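You operate a simulated robot arm through the tools that you are given. There is no shell and no other tool.

Carry out the task below with a simulated two-armed robot. There is one attempt and no reset: what you move stays moved.

## Task
Lock the stop at 72 cm and draw the line there.
Fine: the purple knob locks it; one line only; stand the marker back in its holder. Set down upright: marker. A coat counts when it lies all over at full strength: go over it till it gets no stronger.

It is judged by the outcome, as a careful person would: the job done as asked, and still so three seconds after it is handed in. It fails if anything else is knocked over, pushed out of place, dropped, spilled or broken.

## Robot
Two 7-joint arms with two-finger parallel grippers on one trunk that stands fixed in place. Base frame: the origin is at the foot of the trunk, x ahead of it, y to its left, z up. Units: m, degrees, N and s.
The left shoulder is at [0.05, 0.168, 1.157], the right one opposite. With the tool pointing down near the work surface each hand reaches from about 0.1 to 0.64 m from the base axis, measured 20 degrees to its own side. Payload 1.57 kg a hand.
The tool frame of a hand sits at the grasp point between the pads (the TCP): z along the fingers, y along the line on which they close. The tips reach 0.03 m beyond it. The gripper opens to 0.08 m. The fingers are 0.017 m wide and 0.012 m thick; the gripper's body (0.04 by 0.082 m) begins 0.08 m behind the TCP.
Orientation is that of the tool frame in the base frame, as a unit quaternion [w, x, y, z]. With the fingers straight down and closing along the base's y, the tool's x points along the base's -x, its y along +y and its z along -z.

## Interface
- The arms move only by the tool arm_command. It takes "left_commands", "right_commands" or both (then of equal length, played together; a hand with none holds still); each is a list of rows, each a list of 7 numbers: the turn, a rotation vector about the base's x, y, z in units of 8 degrees (1.0 is 8 degrees), then the shift along the base's x, y, z in units of 30 mm (1.0 is 30 mm), then the gripper command, from -1 (fully open) to 1 (shut), values between in proportion. In form: [[ax, ay, az, x, y, z, grip], ...]. A call has 1 to 20 rows; each row shifts and turns the commanded pose from where the row before left it. A call with a number of a shift or a turn outside -1 to 1 is refused whole. A row lasts 0.2 s, in which the tool goes at most 0.05 m and 8.6 degrees; a call with a longer step from one row to the next is refused whole, and so is a gripper value outside its range. Where a pose cannot be reached the arm comes as near as it can. A force on the tool above 40 N (or 10 N above the force at the start of the call, whichever is more), or a blocked arm, ends the call early, and 0.2 s more pass. Each finger travels about 0.045 m/s and halts on what it meets, pressing with about 37 N; the grip force reading is that of the motor and also rises with nothing between the fingers. The clock runs only during rows and for 0.2 s after the last one: add rows that do not move to give the fingers time. It gives the time, the measured TCP pose, the force on the tool (base axes), the opening and the grip force at its end, in the units of the frame above (readings bear some noise), with the torque about the TCP (base axes, N m) and any sound that the robot's microphone picked up.
- Cameras (640 x 400 px; columns grow to the right, rows downward): "scene" is now at [0.1188, -0.0375, 1.3729]; the picture's right is [-0.45, -0.89, 0.00], its down [-0.48, 0.25, -0.84] and it looks along [0.75, -0.38, -0.54] (base axes); focal length 342 px, centre (320, 200). "left" rides on the left gripper at [0.072, 0.007, -0.122] in its tool frame; the picture's right is [-0.09, 1.00, 0.00], its down [-0.84, -0.08, -0.54] and it looks along [-0.54, -0.05, 0.84] (tool axes); focal length 238 px, centre (320, 200). "right" rides on the right gripper at [0.072, -0.007, -0.122] in its tool frame; the picture's right is [0.09, 1.00, 0.00], its down [-0.84, 0.08, -0.54] and it looks along [-0.54, 0.05, 0.84] (tool axes); focal length 238 px, centre (320, 200). There is no depth. A picture from a camera that has moved, and an enlarged one, comes with that camera's place and axes in the base frame and with its lens.
- snapshot(camera): a new picture of that camera. It takes no simulated time.
- slide_trunk(by): slides the trunk up (or, below 0, down) by that many m; the arms and the scene camera ride with it, the base frame stays. It gives what a move gives, with no picture.
- head_to(pan, tilt): turns the head with the scene camera to pan (to the left, within 80 degrees either way) and tilt (down, from -29 to 69), counted from straight ahead of the robot. It gives what a move gives.
- enlarge(camera, box): a new picture of the part [left, top, right, bottom] of that camera's present view, enlarged. It takes no simulated time.
- job_done(): hands the job in; it is judged then, once.

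Places have to be worked out from the pictures, the camera data and where the tool is seen. Open the grippers and draw the arms clear of the work before you hand the job in, unless the task says otherwise.

The tools are called after "Request:" as name(argument=value, ...) on one line, values as JSON. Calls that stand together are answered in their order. arm_command: Moves the arms, as the interface text tells. Its arguments: {"type":"object","properties":{"left_commands":{"type":"array"},"right_commands":{"type":"array"}},"required":[]} The other tools are called the same way: slide_trunk (by) moves the trunk up or down; head_to (pan, tilt) turns the head that bears the scene camera; snapshot (camera) takes a picture; enlarge (camera, box) takes an enlarged picture of a part of a camera's view; job_done () hands the job in.

At the start:

```text
time: 0.0
left_position: [0.4104, -0.0305, 1.1654]
left_tcp_rot: [0.0, 0.0, 1.0, 0.0]
left_force: [-0.3, 0.6, 0.4]
left_torque: [0.0, -0.02, -0.04]
left_grip_width: 0.0798
left_grip_force: 0.1
right_position: [0.3204, -0.3506, 1.057]
right_tcp_rot: [0.0, 0.001, 1.0, 0.0]
right_force: [0.8, 0.3, 0.4]
right_torque: [0.02, 0.01, -0.01]
right_grip_width: 0.0801
right_grip_force: 0.0
trunk travel left (down, up): [-0.325, 0.118]
head pan, tilt (commanded): [-27.0, 32.8]
```

scene: 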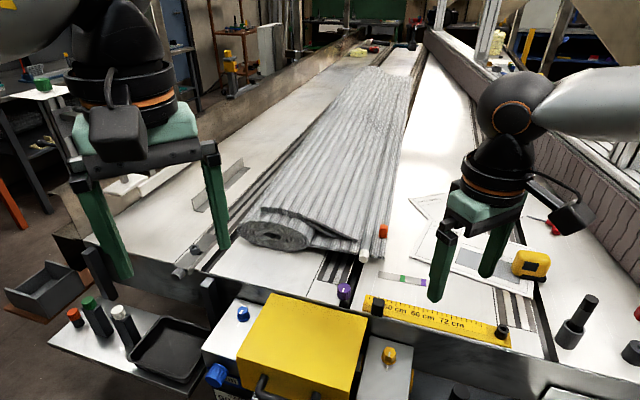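
right: 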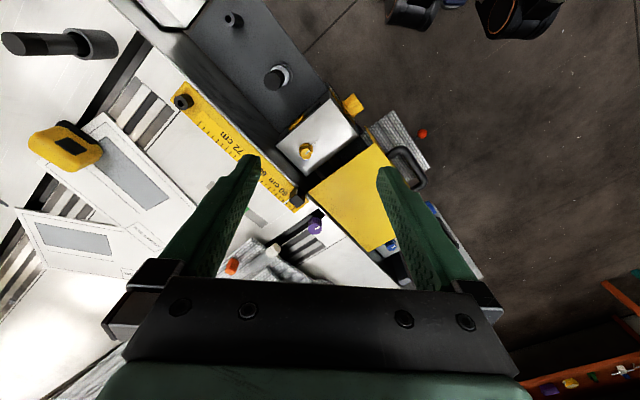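
left: 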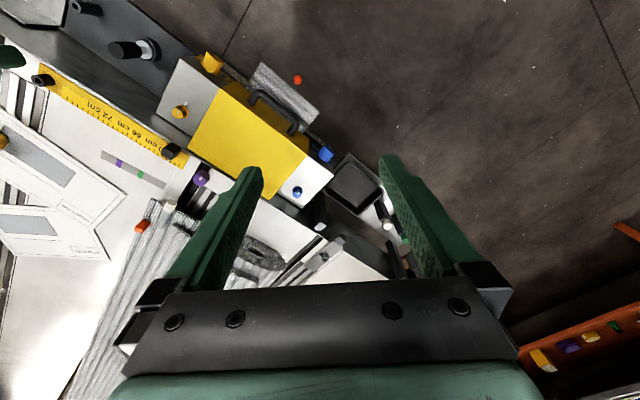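

I start by looking closer at the scene: the ruler, the purple knob, and the markers.

Request:
enlarge(camera="scene", box=[320, 220, 560, 370])

Request:
enlarge(camera="scene", box=[40, 240, 280, 390])

Request:
enlarge(camera="right", box=[160, 60, 400, 290])

Request:
enlarge(camera="left", box=[20, 20, 260, 220])

```text
2.67 times, centred on (440, 295) of scene
camera zoom: at [0.1188, -0.0375, 1.3729], right [-0.45, -0.89, 0.0], down [-0.48, 0.25, -0.84], along [0.75, -0.38, -0.54], focal length 913 px, centre (0, -53)
```

zoom: 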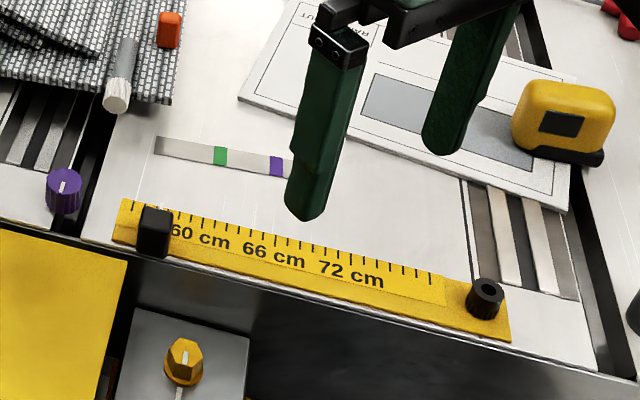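

```text
2.67 times, centred on (160, 315) of scene
camera zoom: at [0.1188, -0.0375, 1.3729], right [-0.45, -0.89, 0.0], down [-0.48, 0.25, -0.84], along [0.75, -0.38, -0.54], focal length 913 px, centre (747, -107)
```

zoom: 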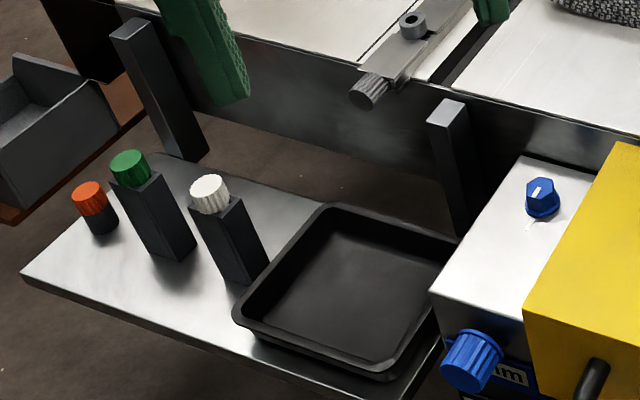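

```text
1.74 times, centred on (280, 175) of right
camera zoom: at [0.2457, -0.3562, 1.1799], right [-0.09, 1.0, 0.0], down [0.84, 0.08, 0.54], along [0.54, 0.05, -0.84], focal length 414 px, centre (390, 244)
```

zoom: 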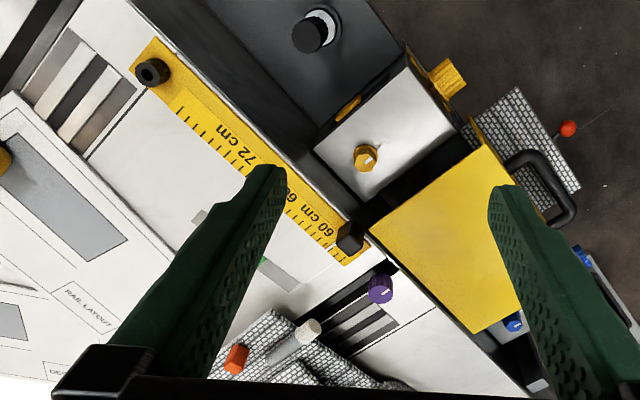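

```text
2.00 times, centred on (140, 120) of left
camera zoom: at [0.3378, -0.0233, 1.2869], right [0.09, 1.0, 0.0], down [0.84, -0.08, 0.54], along [0.54, -0.05, -0.84], focal length 477 px, centre (680, 360)
```

zoom: 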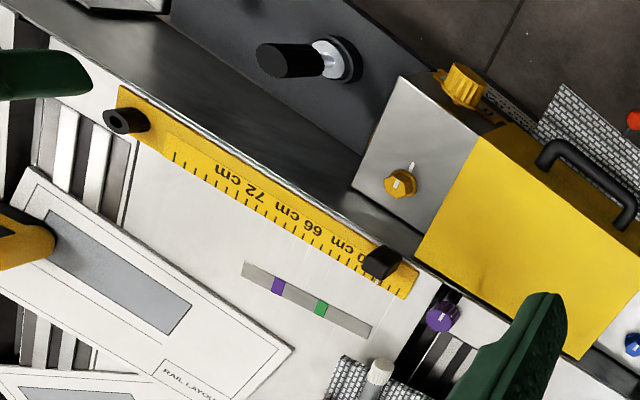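

The stop appears to be the black block on the yellow ruler near 59 cm, and the purple knob sits just off its left end. I turn the head to see the marker shelf and the bench better.

Request:
head_to(pan=-30, tilt=50)

Request:
snapshot(camera="scene")

```text
time: 0.8
left_position: [0.4105, -0.031, 1.1655]
left_tcp_rot: [0.0, 0.0, 1.0, 0.0]
left_force: [0.1, 0.1, 0.0]
left_torque: [-0.01, 0.01, 0.0]
left_grip_width: 0.0796
left_grip_force: 0.0
right_position: [0.3201, -0.3494, 1.0561]
right_tcp_rot: [0.0, 0.001, 1.0, -0.001]
right_force: [-0.1, -0.7, -0.8]
right_torque: [0.0, 0.03, 0.03]
right_grip_width: 0.0801
right_grip_force: 0.1
trunk travel left (down, up): [-0.325, 0.118]
head pan, tilt (commanded): [-30.0, 50.0]
```

```text
taken
camera scene: at [0.106, -0.0356, 1.3479], right [-0.5, -0.87, 0.0], down [-0.66, 0.38, -0.64], along [0.56, -0.32, -0.77], focal length 342 px, centre (320, 200)
```

scene: 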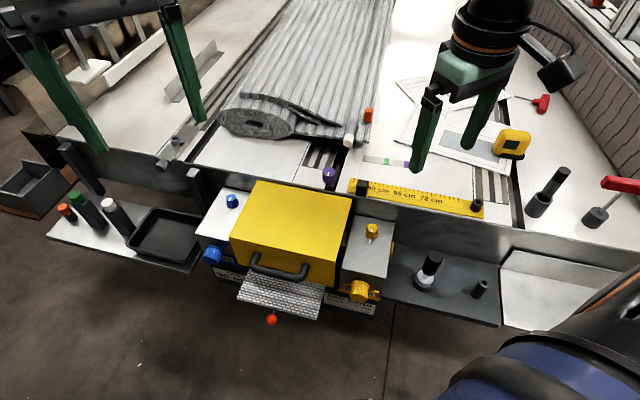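

Request:
enlarge(camera="scene", box=[320, 90, 640, 310])

Request:
enlarge(camera="scene", box=[30, 130, 230, 280])

Request:
enlarge(camera="scene", box=[310, 140, 500, 230])

Request:
enlarge(camera="scene", box=[190, 160, 400, 340])

```text
1.82 times, centred on (480, 200) of scene
camera zoom: at [0.106, -0.0356, 1.3479], right [-0.5, -0.87, 0.0], down [-0.66, 0.38, -0.64], along [0.56, -0.32, -0.77], focal length 623 px, centre (29, 200)
```

zoom: 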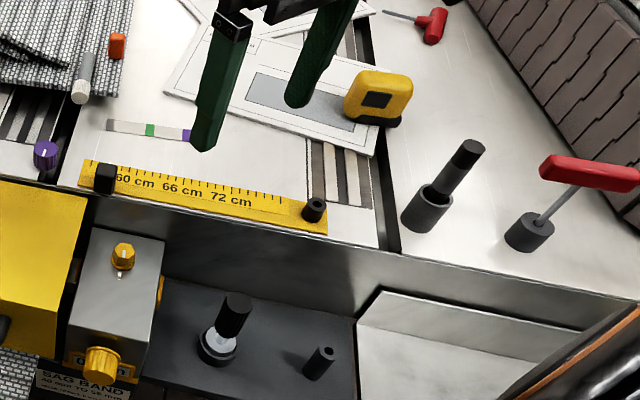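

```text
2.67 times, centred on (130, 205) of scene
camera zoom: at [0.106, -0.0356, 1.3479], right [-0.5, -0.87, 0.0], down [-0.66, 0.38, -0.64], along [0.56, -0.32, -0.77], focal length 913 px, centre (827, 187)
```

zoom: 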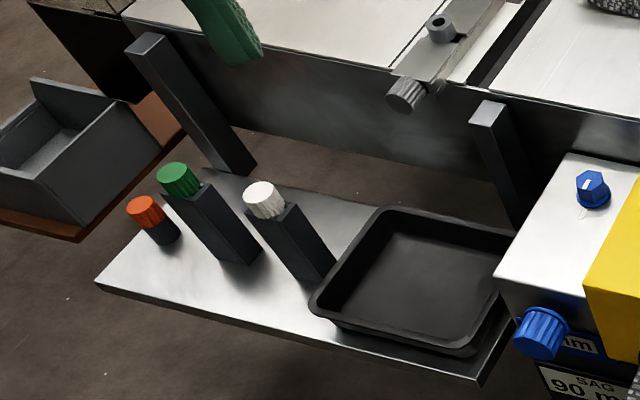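

```text
3.37 times, centred on (405, 185) of scene
camera zoom: at [0.106, -0.0356, 1.3479], right [-0.5, -0.87, 0.0], down [-0.66, 0.38, -0.64], along [0.56, -0.32, -0.77], focal length 1154 px, centre (34, 250)
```

zoom: 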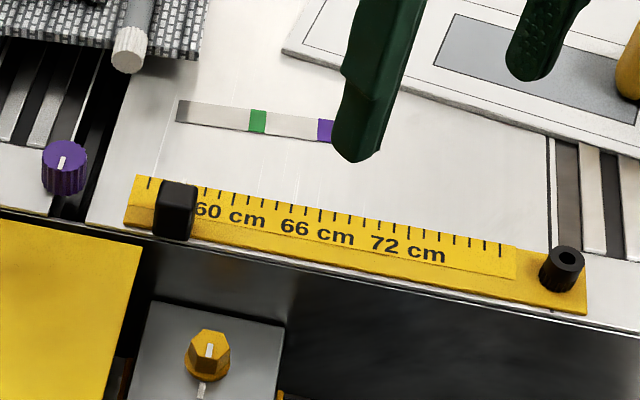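

```text
2.22 times, centred on (295, 250) of scene
camera zoom: at [0.106, -0.0356, 1.3479], right [-0.5, -0.87, 0.0], down [-0.66, 0.38, -0.64], along [0.56, -0.32, -0.77], focal length 761 px, centre (376, 89)
```

zoom: 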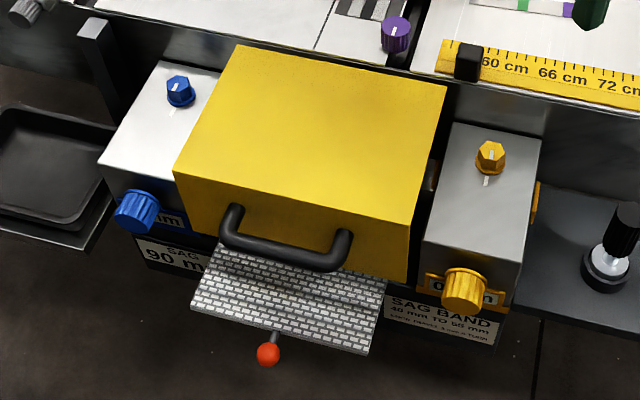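

I zoom further into the candidates for the marker and the stop.

Request:
enlarge(camera="scene", box=[500, 150, 580, 230])

Request:
enlarge(camera="scene", box=[400, 240, 500, 310])

Request:
enlarge(camera="scene", box=[50, 180, 140, 250])

Request:
enlarge(camera="scene", box=[310, 90, 430, 200])

```text
5.00 times, centred on (540, 190) of scene
camera zoom: at [0.106, -0.0356, 1.3479], right [-0.5, -0.87, 0.0], down [-0.66, 0.38, -0.64], along [0.56, -0.32, -0.77], focal length 1712 px, centre (-780, 250)
```

zoom: 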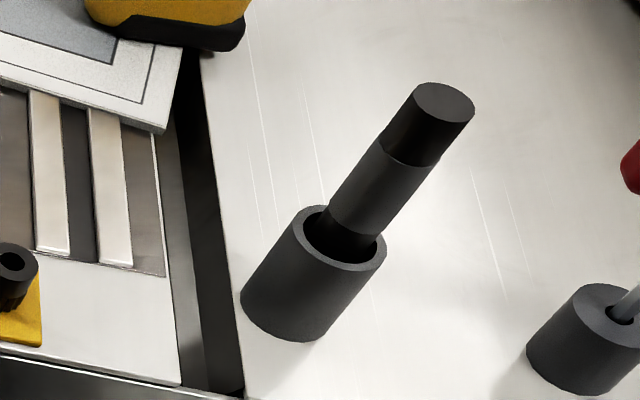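

```text
5.71 times, centred on (450, 275) of scene
camera zoom: at [0.106, -0.0356, 1.3479], right [-0.5, -0.87, 0.0], down [-0.66, 0.38, -0.64], along [0.56, -0.32, -0.77], focal length 1957 px, centre (-423, -229)
```

zoom: 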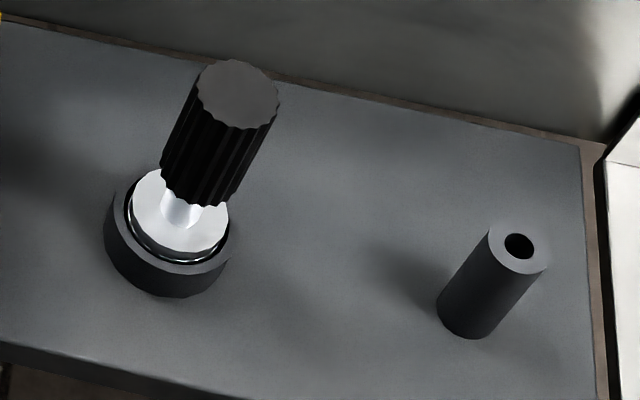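

```text
5.71 times, centred on (95, 215) of scene
camera zoom: at [0.106, -0.0356, 1.3479], right [-0.5, -0.87, 0.0], down [-0.66, 0.38, -0.64], along [0.56, -0.32, -0.77], focal length 1957 px, centre (1606, 114)
```

zoom: 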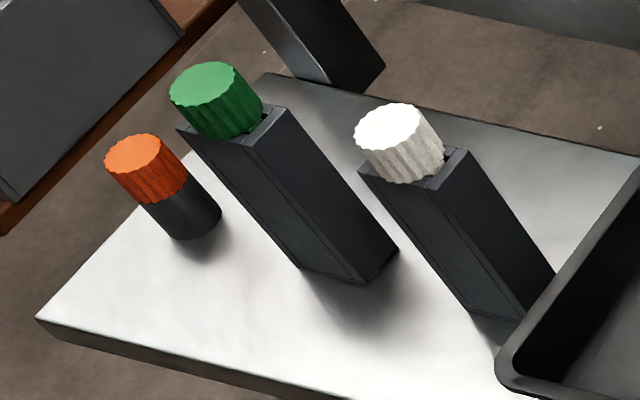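

```text
3.64 times, centred on (370, 145) of scene
camera zoom: at [0.106, -0.0356, 1.3479], right [-0.5, -0.87, 0.0], down [-0.66, 0.38, -0.64], along [0.56, -0.32, -0.77], focal length 1246 px, centre (138, 400)
```

zoom: 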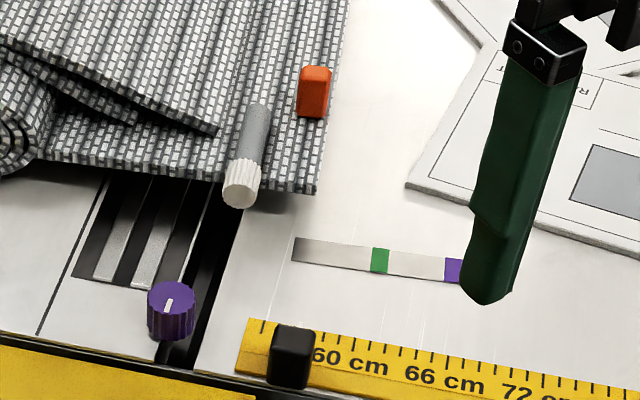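

The ruler runs diagonally; the marker looks like the dark stick with black cap in the grey cup at the right of the bench. I move the right hand above the ruler to see it from overhead.

Request:
arm_command(right_commands=[[0, 0, 0, 0.93, -0.67, -0.58, -1], [0, 0, 0, 0.93, -0.67, -0.58, -1], [0, 0, 0, 0.93, -0.67, -0.58, -1], [0, 0, 0, 0.93, -0.67, -0.58, -1], [0, 0, 0, 0.93, -0.67, -0.58, -1], [0, 0, 0, 0, 0, 0, -1]])

Request:
snapshot(camera="right")

Request:
snapshot(camera="scene")

```text
time: 2.2
left_position: [0.4102, -0.0303, 1.1647]
left_tcp_rot: [-0.001, -0.001, 1.0, 0.001]
left_force: [-0.8, 0.4, -0.7]
left_torque: [0.02, -0.01, -0.02]
left_grip_width: 0.0802
left_grip_force: 0.0
right_position: [0.4594, -0.4502, 0.9704]
right_tcp_rot: [0.001, 0.0, 1.0, 0.0]
right_force: [0.0, 0.2, 0.6]
right_torque: [0.02, 0.01, 0.04]
right_grip_width: 0.0798
right_grip_force: 0.0
trunk travel left (down, up): [-0.325, 0.118]
head pan, tilt (commanded): [-30.0, 50.0]
```

```text
taken
camera right: at [0.3848, -0.4569, 1.0936], right [-0.09, 1.0, 0.0], down [0.84, 0.08, 0.54], along [0.54, 0.05, -0.84], focal length 238 px, centre (320, 200)
```

right: 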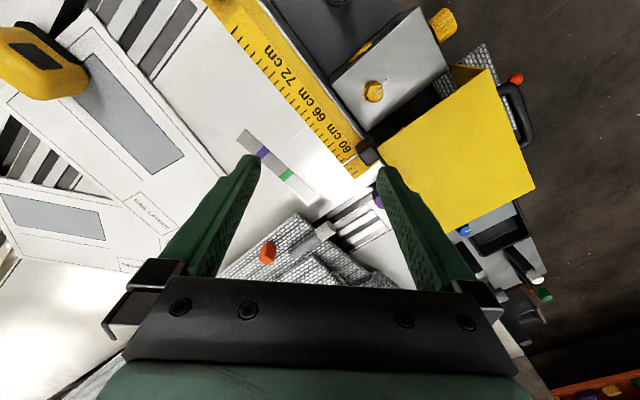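

```text
taken
camera scene: at [0.1058, -0.0355, 1.3479], right [-0.5, -0.87, 0.0], down [-0.66, 0.38, -0.64], along [0.56, -0.32, -0.77], focal length 342 px, centre (320, 200)
```

scene: 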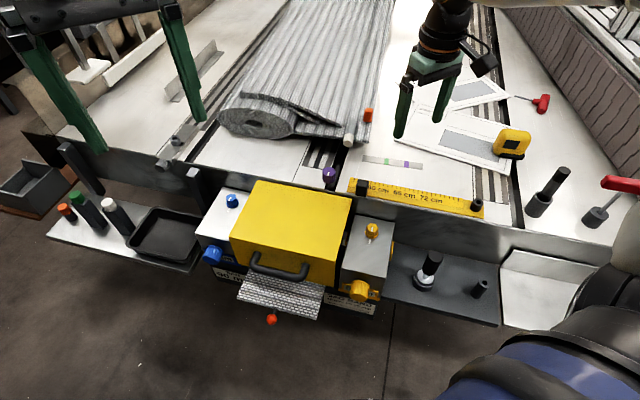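

Request:
enlarge(camera="right", box=[200, 0, 400, 220])

Request:
enlarge(camera="scene", box=[310, 140, 500, 230])

Request:
enlarge(camera="right", box=[240, 0, 320, 80])

Request:
enlarge(camera="right", box=[300, 80, 400, 180])

```text
1.82 times, centred on (300, 110) of right
camera zoom: at [0.3848, -0.4569, 1.0936], right [-0.09, 1.0, 0.0], down [0.84, 0.08, 0.54], along [0.54, 0.05, -0.84], focal length 433 px, centre (356, 364)
```

zoom: 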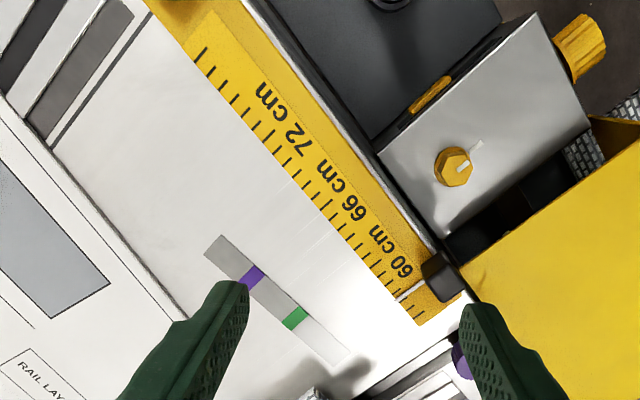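

```text
3.37 times, centred on (405, 185) of scene
camera zoom: at [0.1058, -0.0355, 1.3479], right [-0.5, -0.87, 0.0], down [-0.66, 0.38, -0.64], along [0.56, -0.32, -0.77], focal length 1154 px, centre (34, 250)
```

zoom: 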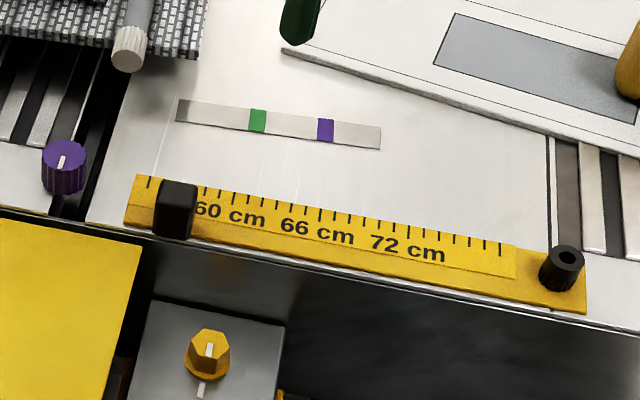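

```text
5.00 times, centred on (280, 40) of right
camera zoom: at [0.3848, -0.4569, 1.0936], right [-0.09, 1.0, 0.0], down [0.84, 0.08, 0.54], along [0.54, 0.05, -0.84], focal length 1192 px, centre (520, 1000)
```

zoom: 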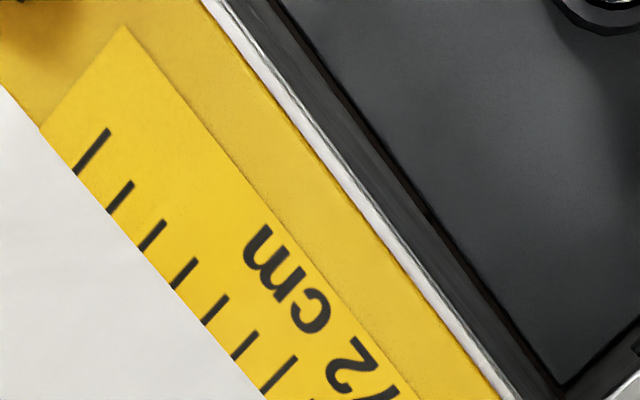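

```text
4.00 times, centred on (350, 130) of right
camera zoom: at [0.3848, -0.4569, 1.0936], right [-0.09, 1.0, 0.0], down [0.84, 0.08, 0.54], along [0.54, 0.05, -0.84], focal length 953 px, centre (200, 480)
```

zoom: 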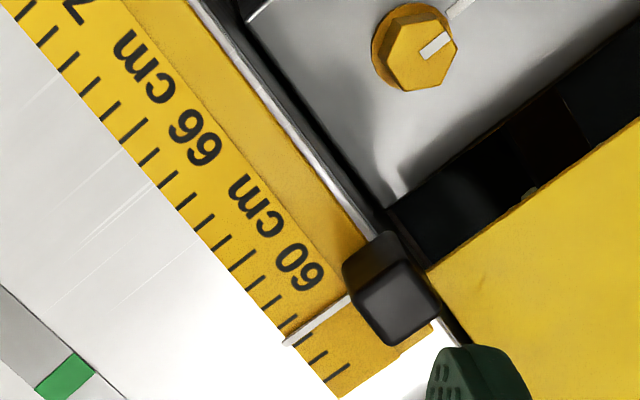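

The stop has a white cursor line reaching the ticks. I need to identify the 72 tick exactly, so I zoom in on the ruler.

Request:
enlarge(camera="scene", box=[400, 175, 480, 225])

Request:
enlarge(camera="scene", box=[340, 165, 420, 215])

Request:
enlarge(camera="right", box=[260, 40, 330, 110])

Request:
enlarge(camera="right", box=[310, 100, 390, 180])

```text
8.00 times, centred on (440, 200) of scene
camera zoom: at [0.1058, -0.0355, 1.3479], right [-0.5, -0.87, 0.0], down [-0.66, 0.38, -0.64], along [0.56, -0.32, -0.77], focal length 2740 px, centre (-640, 200)
```

zoom: 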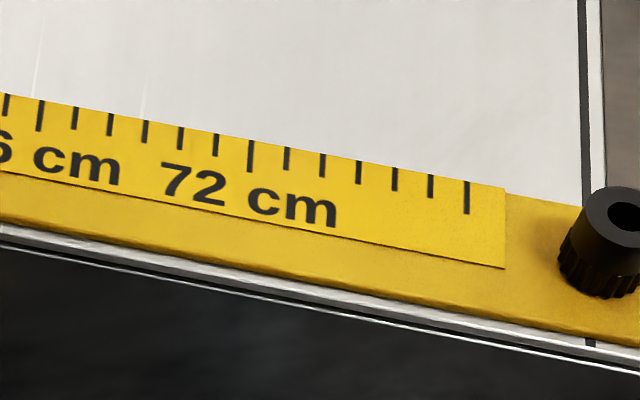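

```text
8.00 times, centred on (380, 190) of scene
camera zoom: at [0.1058, -0.0355, 1.3479], right [-0.5, -0.87, 0.0], down [-0.66, 0.38, -0.64], along [0.56, -0.32, -0.77], focal length 2740 px, centre (-160, 280)
```

zoom: 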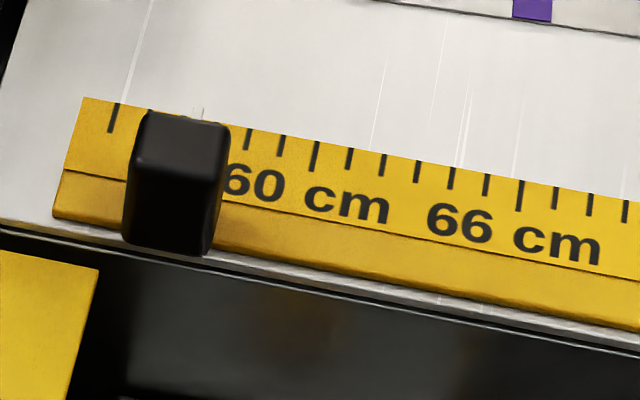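

```text
5.71 times, centred on (295, 75) of right
camera zoom: at [0.3848, -0.4569, 1.0936], right [-0.09, 1.0, 0.0], down [0.84, 0.08, 0.54], along [0.54, 0.05, -0.84], focal length 1362 px, centre (463, 914)
```

zoom: 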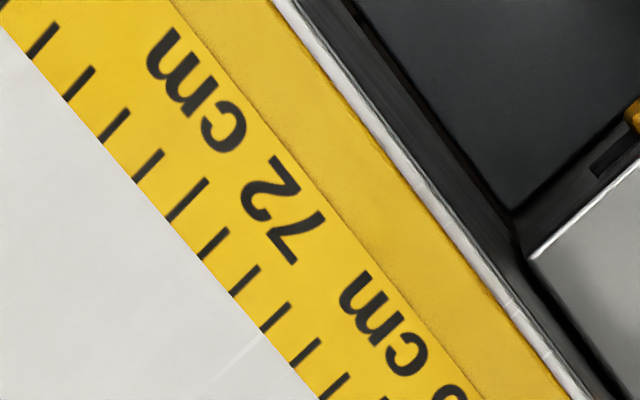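

```text
5.00 times, centred on (350, 140) of right
camera zoom: at [0.3848, -0.4569, 1.0936], right [-0.09, 1.0, 0.0], down [0.84, 0.08, 0.54], along [0.54, 0.05, -0.84], focal length 1192 px, centre (170, 500)
```

zoom: 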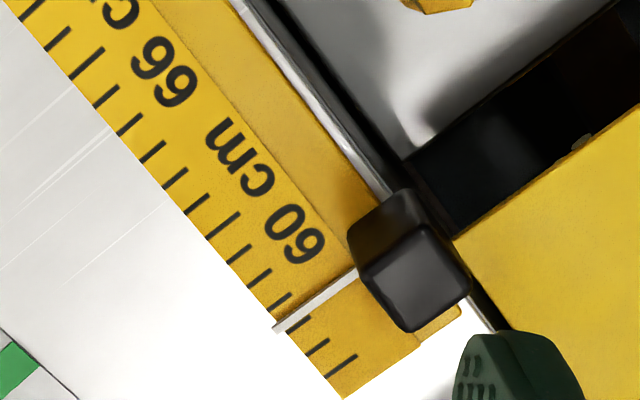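

The long tick under the label centre is 72 cm; ruler lies at about 45°, 72 tick base near (0.429,-0.520,0.753). I move the right hand camera over to inspect the presumed marker in its cup.

Request:
arm_command(right_commands=[[0, 0, 0, -0.89, -0.83, 0.17, -1], [0, 0, 0, -0.89, -0.83, 0.17, -1], [0, 0, 0, -0.89, -0.83, 0.17, -1], [0, 0, 0, -0.89, -0.83, 0.17, -1], [0, 0, 0, -0.89, -0.83, 0.17, -1], [0, 0, 0, -0.89, -0.83, 0.17, -1], [0, 0, 0, 0, 0, 0, -1]])

Request:
snapshot(camera="right")

Request:
snapshot(camera="scene")

```text
time: 3.8
left_position: [0.4088, -0.0305, 1.1646]
left_tcp_rot: [0.0, 0.0, 1.0, 0.0]
left_force: [0.0, 0.0, 0.9]
left_torque: [-0.01, -0.03, -0.02]
left_grip_width: 0.0801
left_grip_force: 0.1
right_position: [0.2988, -0.5997, 0.9997]
right_tcp_rot: [0.0, 0.001, 1.0, 0.0]
right_force: [0.0, -0.3, -0.5]
right_torque: [0.01, -0.01, -0.01]
right_grip_width: 0.0801
right_grip_force: 0.0
trunk travel left (down, up): [-0.325, 0.118]
head pan, tilt (commanded): [-30.0, 50.0]
```

```text
taken
camera right: at [0.2248, -0.6067, 1.1229], right [-0.09, 1.0, 0.0], down [0.84, 0.08, 0.54], along [0.54, 0.05, -0.84], focal length 238 px, centre (320, 200)
```

right: 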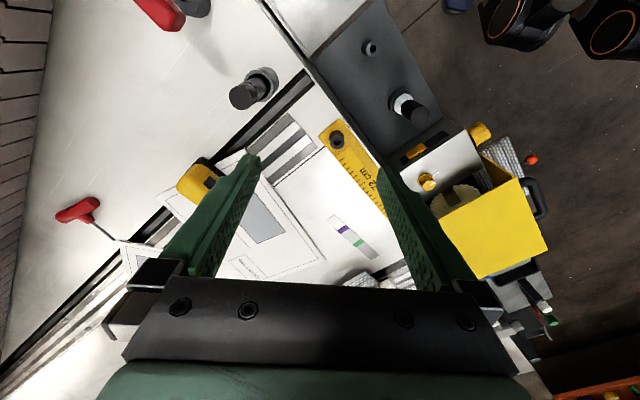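

```text
taken
camera scene: at [0.106, -0.0355, 1.3478], right [-0.5, -0.87, 0.0], down [-0.66, 0.38, -0.64], along [0.56, -0.32, -0.77], focal length 342 px, centre (320, 200)
```

scene: 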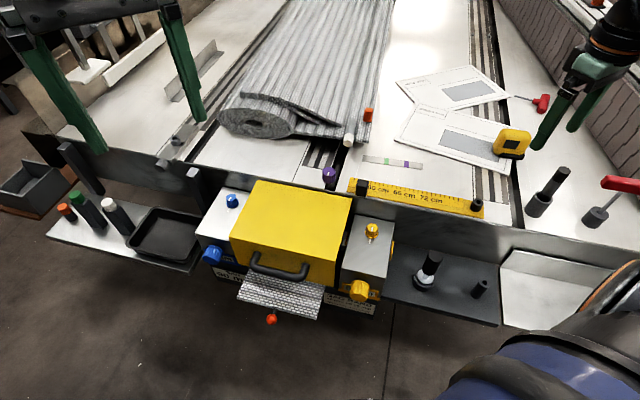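

The marker-like stick in its cup is at picture (250,90). I zoom in on it, and on the papers and rest.

Request:
enlarge(camera="right", box=[210, 50, 300, 130])

Request:
enlarge(camera="right", box=[230, 170, 400, 290])

Request:
enlarge(camera="scene", box=[390, 60, 560, 180])

Request:
enlarge(camera="scene", box=[310, 155, 380, 205])

```text
5.00 times, centred on (255, 90) of right
camera zoom: at [0.2248, -0.6067, 1.1229], right [-0.09, 1.0, 0.0], down [0.84, 0.08, 0.54], along [0.54, 0.05, -0.84], focal length 1192 px, centre (645, 750)
```

zoom: 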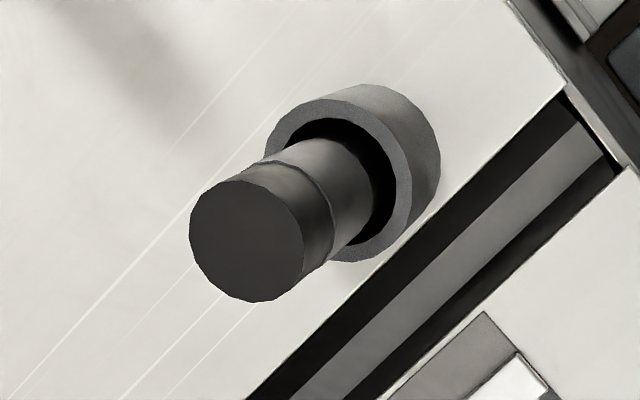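

```text
3.33 times, centred on (315, 230) of right
camera zoom: at [0.2248, -0.6067, 1.1229], right [-0.09, 1.0, 0.0], down [0.84, 0.08, 0.54], along [0.54, 0.05, -0.84], focal length 794 px, centre (337, 100)
```

zoom: 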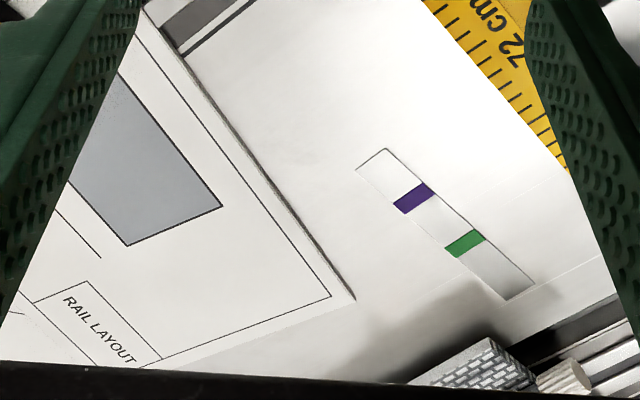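

```text
3.33 times, centred on (475, 120) of scene
camera zoom: at [0.106, -0.0355, 1.3478], right [-0.5, -0.87, 0.0], down [-0.66, 0.38, -0.64], along [0.56, -0.32, -0.77], focal length 1142 px, centre (-197, 467)
```

zoom: 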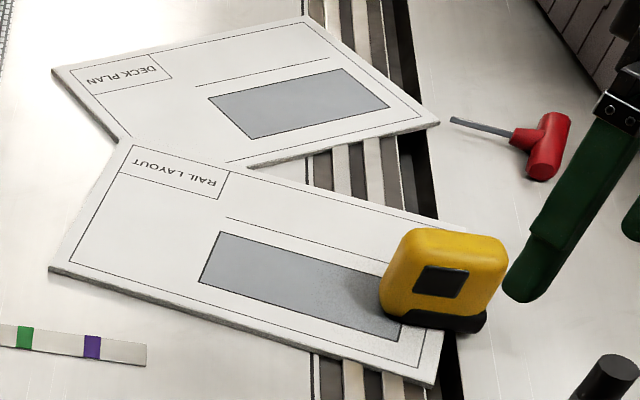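

```text
8.00 times, centred on (345, 180) of scene
camera zoom: at [0.106, -0.0355, 1.3478], right [-0.5, -0.87, 0.0], down [-0.66, 0.38, -0.64], along [0.56, -0.32, -0.77], focal length 2740 px, centre (120, 360)
```

zoom: 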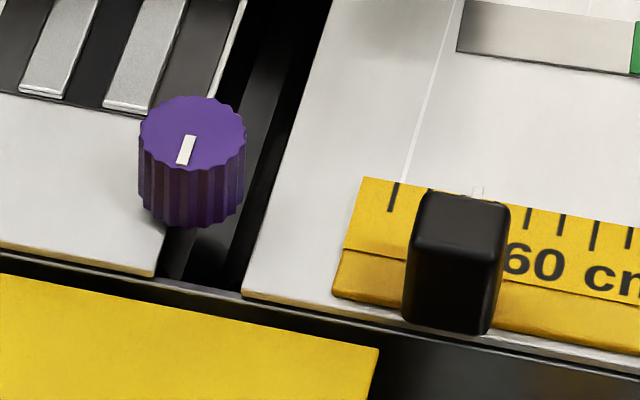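

The marker stands tip-down in its cup near (0.274,-0.68), top at z≈0.878; the stop block is near (0.507,-0.376) with its top at about 0.785. I bring the right hand above the stop, turned 45° so the fingers close along the ruler.

Request:
arm_command(right_commands=[[0, 0, -0.703, 0.863, 0.933, -0.2, -1], [0, 0, -0.703, 0.863, 0.933, -0.2, -1], [0, 0, -0.703, 0.863, 0.933, -0.2, -1], [0, 0, -0.703, 0.863, 0.933, -0.2, -1], [0, 0, -0.703, 0.863, 0.933, -0.2, -1], [0, 0, -0.703, 0.863, 0.933, -0.2, -1], [0, 0, -0.703, 0.863, 0.933, -0.2, -1], [0, 0, -0.703, 0.863, 0.933, -0.2, -1], [0, 0, 0, 0, 0, 0, -1]])

Request:
snapshot(camera="right")

Request:
snapshot(camera="scene")

```text
time: 5.8
left_position: [0.4099, -0.0308, 1.1663]
left_tcp_rot: [0.001, -0.001, 1.0, 0.0]
left_force: [-0.2, 0.0, 0.0]
left_torque: [-0.01, -0.03, 0.01]
left_grip_width: 0.08
left_grip_force: 0.1
right_position: [0.5049, -0.3755, 0.9526]
right_tcp_rot: [0.001, 0.384, 0.923, 0.0]
right_force: [0.4, -0.5, 0.9]
right_torque: [0.01, 0.01, 0.01]
right_grip_width: 0.0801
right_grip_force: 0.1
trunk travel left (down, up): [-0.325, 0.118]
head pan, tilt (commanded): [-30.0, 50.0]
```

```text
taken
camera right: at [0.4482, -0.3289, 1.0755], right [0.64, 0.77, 0.0], down [0.64, -0.54, 0.54], along [0.42, -0.35, -0.84], focal length 238 px, centre (320, 200)
```

right: 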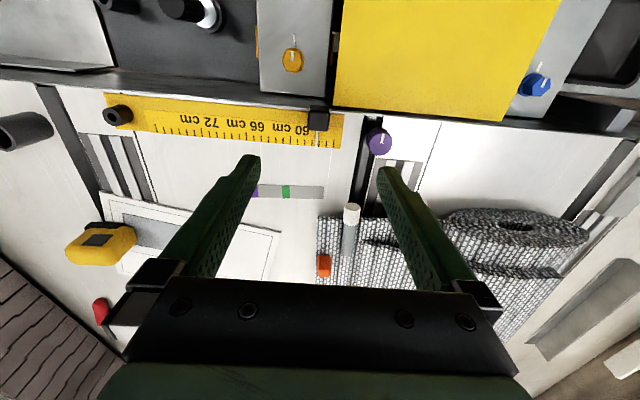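

```text
taken
camera scene: at [0.1059, -0.0356, 1.3479], right [-0.5, -0.87, 0.0], down [-0.66, 0.38, -0.64], along [0.56, -0.32, -0.77], focal length 342 px, centre (320, 200)
```

scene: 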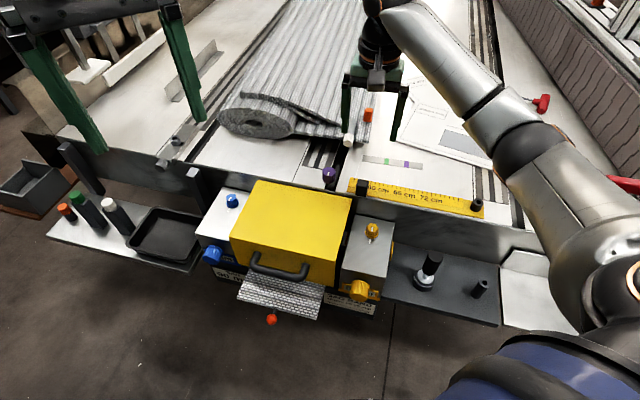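

The hand is now aligned with the ruler. I zoom to read the present cursor position and locate the block and knob.

Request:
enlarge(camera="right", box=[260, 80, 400, 170])

Request:
enlarge(camera="right", box=[140, 80, 280, 170])

Request:
enlarge(camera="right", box=[280, 90, 350, 160])

Request:
enlarge(camera="right", box=[350, 100, 420, 170])

```text
4.44 times, centred on (330, 125) of right
camera zoom: at [0.4482, -0.3289, 1.0755], right [0.64, 0.77, 0.0], down [0.64, -0.54, 0.54], along [0.42, -0.35, -0.84], focal length 1059 px, centre (276, 533)
```

zoom: 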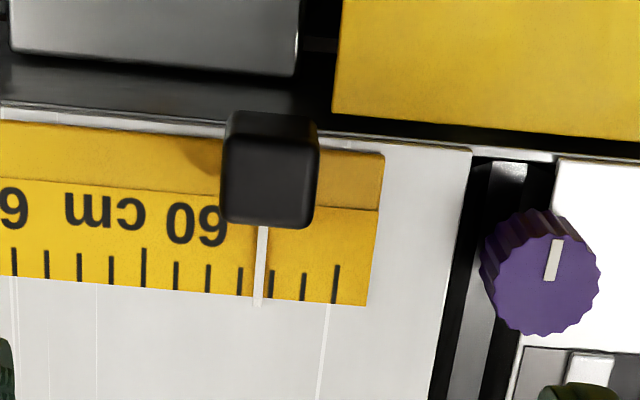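

```text
4.44 times, centred on (210, 125) of right
camera zoom: at [0.4482, -0.3289, 1.0755], right [0.64, 0.77, 0.0], down [0.64, -0.54, 0.54], along [0.42, -0.35, -0.84], focal length 1059 px, centre (809, 533)
```

zoom: 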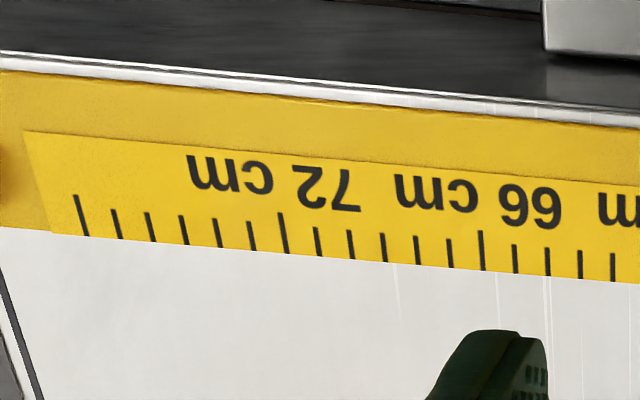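

```text
5.71 times, centred on (315, 125) of right
camera zoom: at [0.4482, -0.3289, 1.0755], right [0.64, 0.77, 0.0], down [0.64, -0.54, 0.54], along [0.42, -0.35, -0.84], focal length 1362 px, centre (349, 629)
```

zoom: 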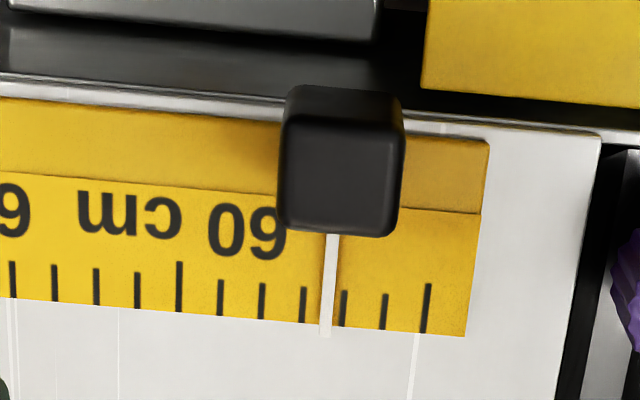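

```text
5.71 times, centred on (385, 135) of right
camera zoom: at [0.4482, -0.3289, 1.0755], right [0.64, 0.77, 0.0], down [0.64, -0.54, 0.54], along [0.42, -0.35, -0.84], focal length 1362 px, centre (-51, 571)
```

zoom: 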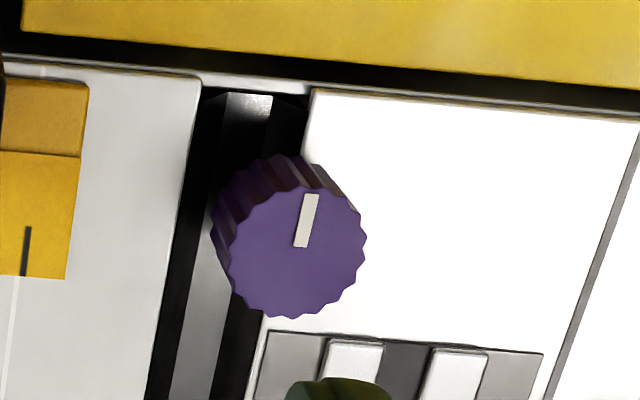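

Cursor reads about 56.4 cm; the block centre is near (0.506,-0.378). I partly close the gripper and descend around the block, stopping with the fingertips about a centimetre above the ruler.

Request:
arm_command(right_commands=[[0, 0, 0, 0.03, -0.08, 0, -0.2], [0, 0, 0, 0, 0, -0.8, -0.2], [0, 0, 0, 0, 0, -0.8, -0.2], [0, 0, 0, 0, 0, -0.8, -0.2], [0, 0, 0, 0, 0, -0.8, -0.2], [0, 0, 0, 0, 0, -0.8, -0.2], [0, 0, 0, 0, 0, 0, -0.2]])

Request:
snapshot(camera="right")

Request:
enlarge(camera="scene", box=[310, 120, 450, 220])

```text
time: 7.4
left_position: [0.4108, -0.0308, 1.1664]
left_tcp_rot: [0.001, 0.0, 1.0, 0.0]
left_force: [0.3, 0.9, -0.4]
left_torque: [-0.02, 0.03, 0.0]
left_grip_width: 0.0802
left_grip_force: 0.2
right_position: [0.5071, -0.3785, 0.8339]
right_tcp_rot: [0.001, 0.383, 0.924, 0.0]
right_force: [0.3, -0.5, -0.3]
right_torque: [0.02, -0.02, 0.02]
right_grip_width: 0.0482
right_grip_force: 0.1
trunk travel left (down, up): [-0.325, 0.118]
head pan, tilt (commanded): [-30.0, 50.0]
```

```text
taken
camera right: at [0.4488, -0.3315, 0.9554], right [0.64, 0.77, 0.0], down [0.65, -0.54, 0.54], along [0.42, -0.35, -0.84], focal length 238 px, centre (320, 200)
```

right: 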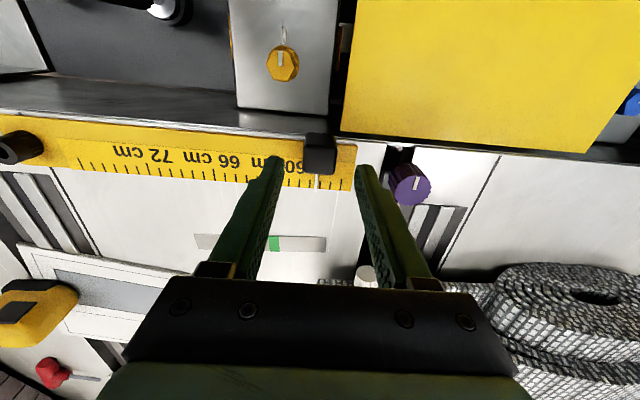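

```text
4.00 times, centred on (380, 170) of scene
camera zoom: at [0.1059, -0.0356, 1.3479], right [-0.5, -0.87, 0.0], down [-0.66, 0.38, -0.64], along [0.56, -0.32, -0.77], focal length 1370 px, centre (80, 320)
```

zoom: 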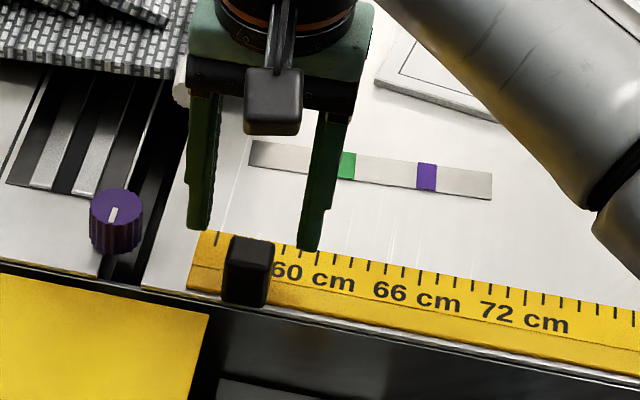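

The fingers are above and around the block. I zoom in to check alignment along the ruler's cross direction before going lower.

Request:
enlarge(camera="right", box=[260, 110, 380, 210])

```text
4.00 times, centred on (320, 160) of right
camera zoom: at [0.4488, -0.3315, 0.9554], right [0.64, 0.77, 0.0], down [0.65, -0.54, 0.54], along [0.42, -0.35, -0.84], focal length 953 px, centre (320, 360)
```

zoom: 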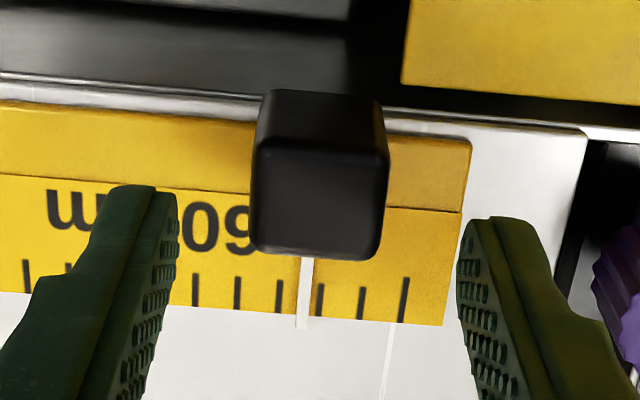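

Block centred exactly between the fingers. I lower 42 mm so the tips end just above the ruler, still open.

Request:
arm_command(right_commands=[[0, 0, 0, 0, 0, -0.5, -0.2], [0, 0, 0, 0, 0, -0.5, -0.2], [0, 0, 0, 0, 0, -0.4, -0.2], [0, 0, 0, 0, 0, 0, -0.2]])

Request:
enlarge(camera="right", box=[240, 110, 400, 210])

Request:
enlarge(camera="scene", box=[310, 120, 450, 220])

```text
time: 8.4
left_position: [0.4096, -0.0302, 1.1655]
left_tcp_rot: [0.0, 0.0, 1.0, 0.0]
left_force: [-0.6, -1.4, -0.6]
left_torque: [0.01, 0.01, -0.03]
left_grip_width: 0.08
left_grip_force: 0.0
right_position: [0.5066, -0.3795, 0.791]
right_tcp_rot: [0.001, 0.383, 0.924, -0.001]
right_force: [0.1, 0.0, -0.6]
right_torque: [0.0, 0.01, 0.05]
right_grip_width: 0.0481
right_grip_force: 0.1
trunk travel left (down, up): [-0.325, 0.118]
head pan, tilt (commanded): [-30.0, 50.0]
```

```text
4.00 times, centred on (320, 160) of right
camera zoom: at [0.4492, -0.3319, 0.9138], right [0.64, 0.77, 0.0], down [0.65, -0.54, 0.54], along [0.42, -0.35, -0.84], focal length 953 px, centre (320, 360)
```

zoom: 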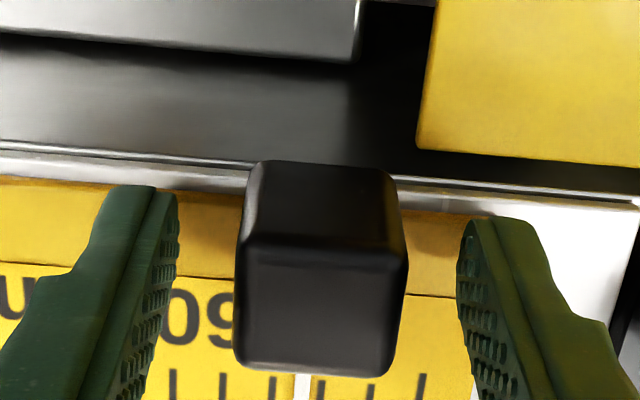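

```text
4.00 times, centred on (380, 170) of scene
camera zoom: at [0.106, -0.0356, 1.3478], right [-0.5, -0.87, 0.0], down [-0.66, 0.38, -0.64], along [0.56, -0.32, -0.77], focal length 1370 px, centre (80, 320)
```

zoom: 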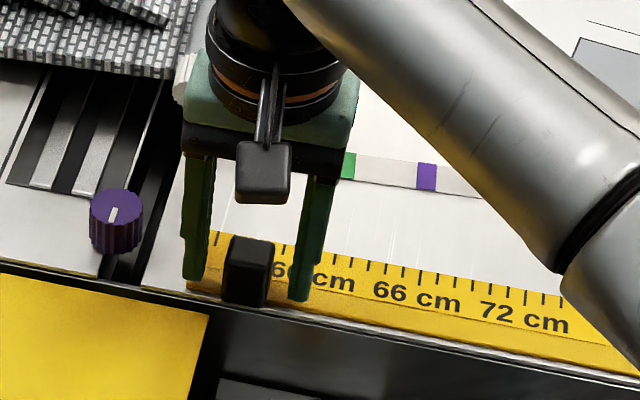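

No contact so far. I close the fingers on the block.

Request:
arm_command(right_commands=[[0, 0, 0, 0, 0, 0, 0.7], [0, 0, 0, 0, 0, 0, 0.7], [0, 0, 0, 0, 0, 0, 0.7], [0, 0, 0, 0, 0, 0, 0.7]])

Request:
enlarge(camera="right", box=[240, 110, 400, 210])

```text
time: 9.4
left_position: [0.4093, -0.0294, 1.1658]
left_tcp_rot: [0.001, 0.0, 1.0, 0.0]
left_force: [0.2, -0.2, 0.3]
left_torque: [0.0, 0.02, -0.01]
left_grip_width: 0.0799
left_grip_force: 0.0
right_position: [0.5081, -0.3791, 0.7905]
right_tcp_rot: [0.0, 0.382, 0.924, 0.0]
right_force: [0.1, 0.2, -0.7]
right_torque: [-0.03, -0.03, 0.02]
right_grip_width: 0.0248
right_grip_force: 36.6
trunk travel left (down, up): [-0.325, 0.118]
head pan, tilt (commanded): [-30.0, 50.0]
```

```text
4.00 times, centred on (320, 160) of right
camera zoom: at [0.4492, -0.3318, 0.9138], right [0.64, 0.77, 0.0], down [0.65, -0.54, 0.54], along [0.42, -0.35, -0.84], focal length 953 px, centre (320, 360)
```

zoom: 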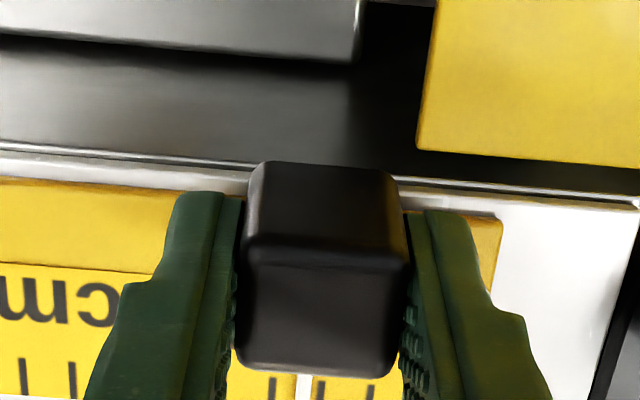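

Gripped at 24.8 mm with no side force. I try a small slide of about 8 mm along the ruler toward 72 to see that it moves freely.

Request:
arm_command(right_commands=[[0, 0, 0, -0.1, -0.1, 0, 0.7], [0, 0, 0, -0.1, -0.1, 0, 0.7], [0, 0, 0, 0, 0, 0, 0.7]])

Request:
enlarge(camera="right", box=[240, 110, 400, 210])

```text
time: 10.2
left_position: [0.4093, -0.0303, 1.165]
left_tcp_rot: [0.0, 0.0, 1.0, 0.0]
left_force: [-1.0, 0.0, -0.3]
left_torque: [-0.02, -0.04, 0.02]
left_grip_width: 0.08
left_grip_force: 0.0
right_position: [0.5016, -0.3846, 0.7915]
right_tcp_rot: [0.001, 0.383, 0.924, -0.001]
right_force: [-0.5, 2.9, 1.6]
right_torque: [0.15, 0.05, 0.0]
right_grip_width: 0.0254
right_grip_force: 36.5
trunk travel left (down, up): [-0.325, 0.118]
head pan, tilt (commanded): [-30.0, 50.0]
```

```text
4.00 times, centred on (320, 160) of right
camera zoom: at [0.4431, -0.3378, 0.9138], right [0.64, 0.77, 0.0], down [0.65, -0.54, 0.54], along [0.42, -0.35, -0.84], focal length 953 px, centre (320, 360)
```

zoom: 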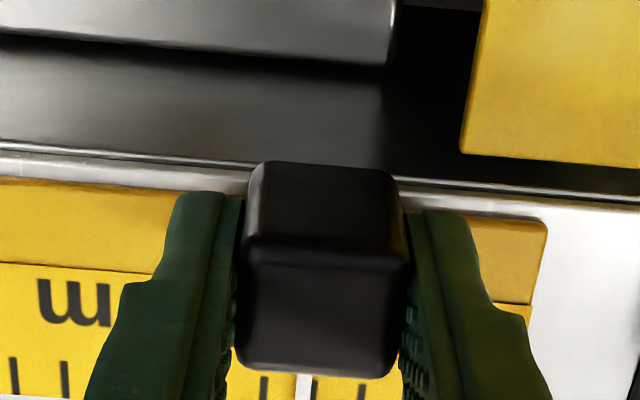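

It slides freely. I carry on about 13.5 cm along the ruler, then check the reading.

Request:
arm_command(right_commands=[[0, 0, 0, -0.29, -0.29, 0, 0.7], [0, 0, 0, -0.29, -0.29, 0, 0.7], [0, 0, 0, -0.29, -0.29, 0, 0.7], [0, 0, 0, -0.29, -0.29, 0, 0.7], [0, 0, 0, -0.29, -0.29, 0, 0.7], [0, 0, 0, -0.29, -0.29, 0, 0.7], [0, 0, 0, -0.29, -0.29, 0, 0.7], [0, 0, 0, -0.29, -0.29, 0, 0.7], [0, 0, 0, -0.29, -0.29, 0, 0.7], [0, 0, 0, -0.29, -0.29, 0, 0.7], [0, 0, 0, -0.29, -0.29, 0, 0.7], [0, 0, 0, 0, 0, 0, 0.7]])

Request:
snapshot(camera="right")

Request:
enlarge(camera="right", box=[240, 160, 400, 260])

Request:
enlarge(camera="scene", box=[370, 150, 510, 240])

```text
time: 12.8
left_position: [0.4095, -0.0299, 1.1656]
left_tcp_rot: [0.0, -0.001, 1.0, 0.001]
left_force: [-0.3, -0.3, -1.0]
left_torque: [-0.03, -0.03, 0.01]
left_grip_width: 0.0799
left_grip_force: 0.0
right_position: [0.4044, -0.4797, 0.7915]
right_tcp_rot: [0.0, 0.382, 0.924, -0.001]
right_force: [-1.4, 3.2, 1.0]
right_torque: [-0.41, -0.48, 0.03]
right_grip_width: 0.0253
right_grip_force: 36.4
trunk travel left (down, up): [-0.325, 0.118]
head pan, tilt (commanded): [-30.0, 50.0]
```

```text
taken
camera right: at [0.3474, -0.4334, 0.9137], right [0.64, 0.77, 0.0], down [0.65, -0.54, 0.54], along [0.42, -0.35, -0.84], focal length 238 px, centre (320, 200)
```

right: 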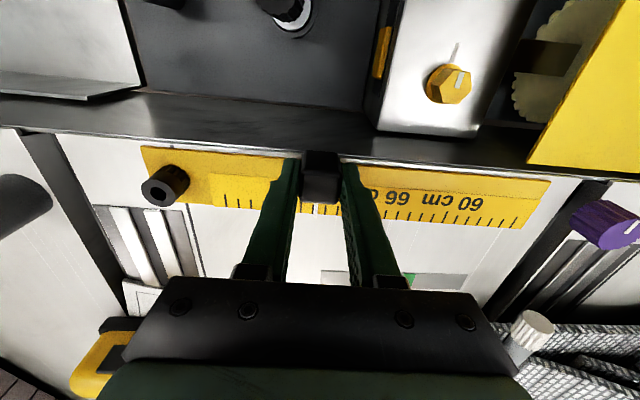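

```text
4.00 times, centred on (320, 210) of right
camera zoom: at [0.3474, -0.4334, 0.9137], right [0.64, 0.77, 0.0], down [0.65, -0.54, 0.54], along [0.42, -0.35, -0.84], focal length 953 px, centre (320, 160)
```

zoom: 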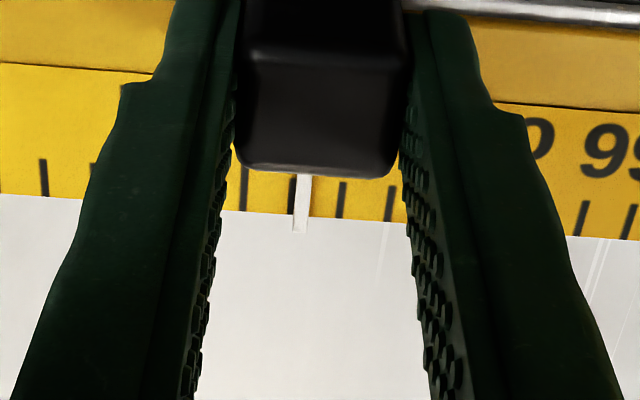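

```text
4.44 times, centred on (440, 195) of scene
camera zoom: at [0.1056, -0.0351, 1.3479], right [-0.5, -0.87, 0.0], down [-0.66, 0.38, -0.64], along [0.56, -0.32, -0.77], focal length 1522 px, centre (-213, 222)
```

zoom: 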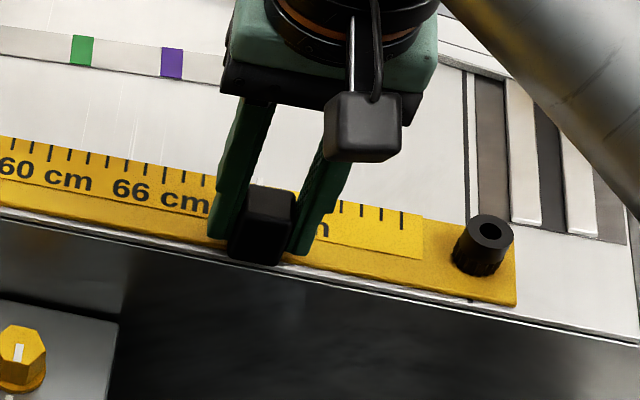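

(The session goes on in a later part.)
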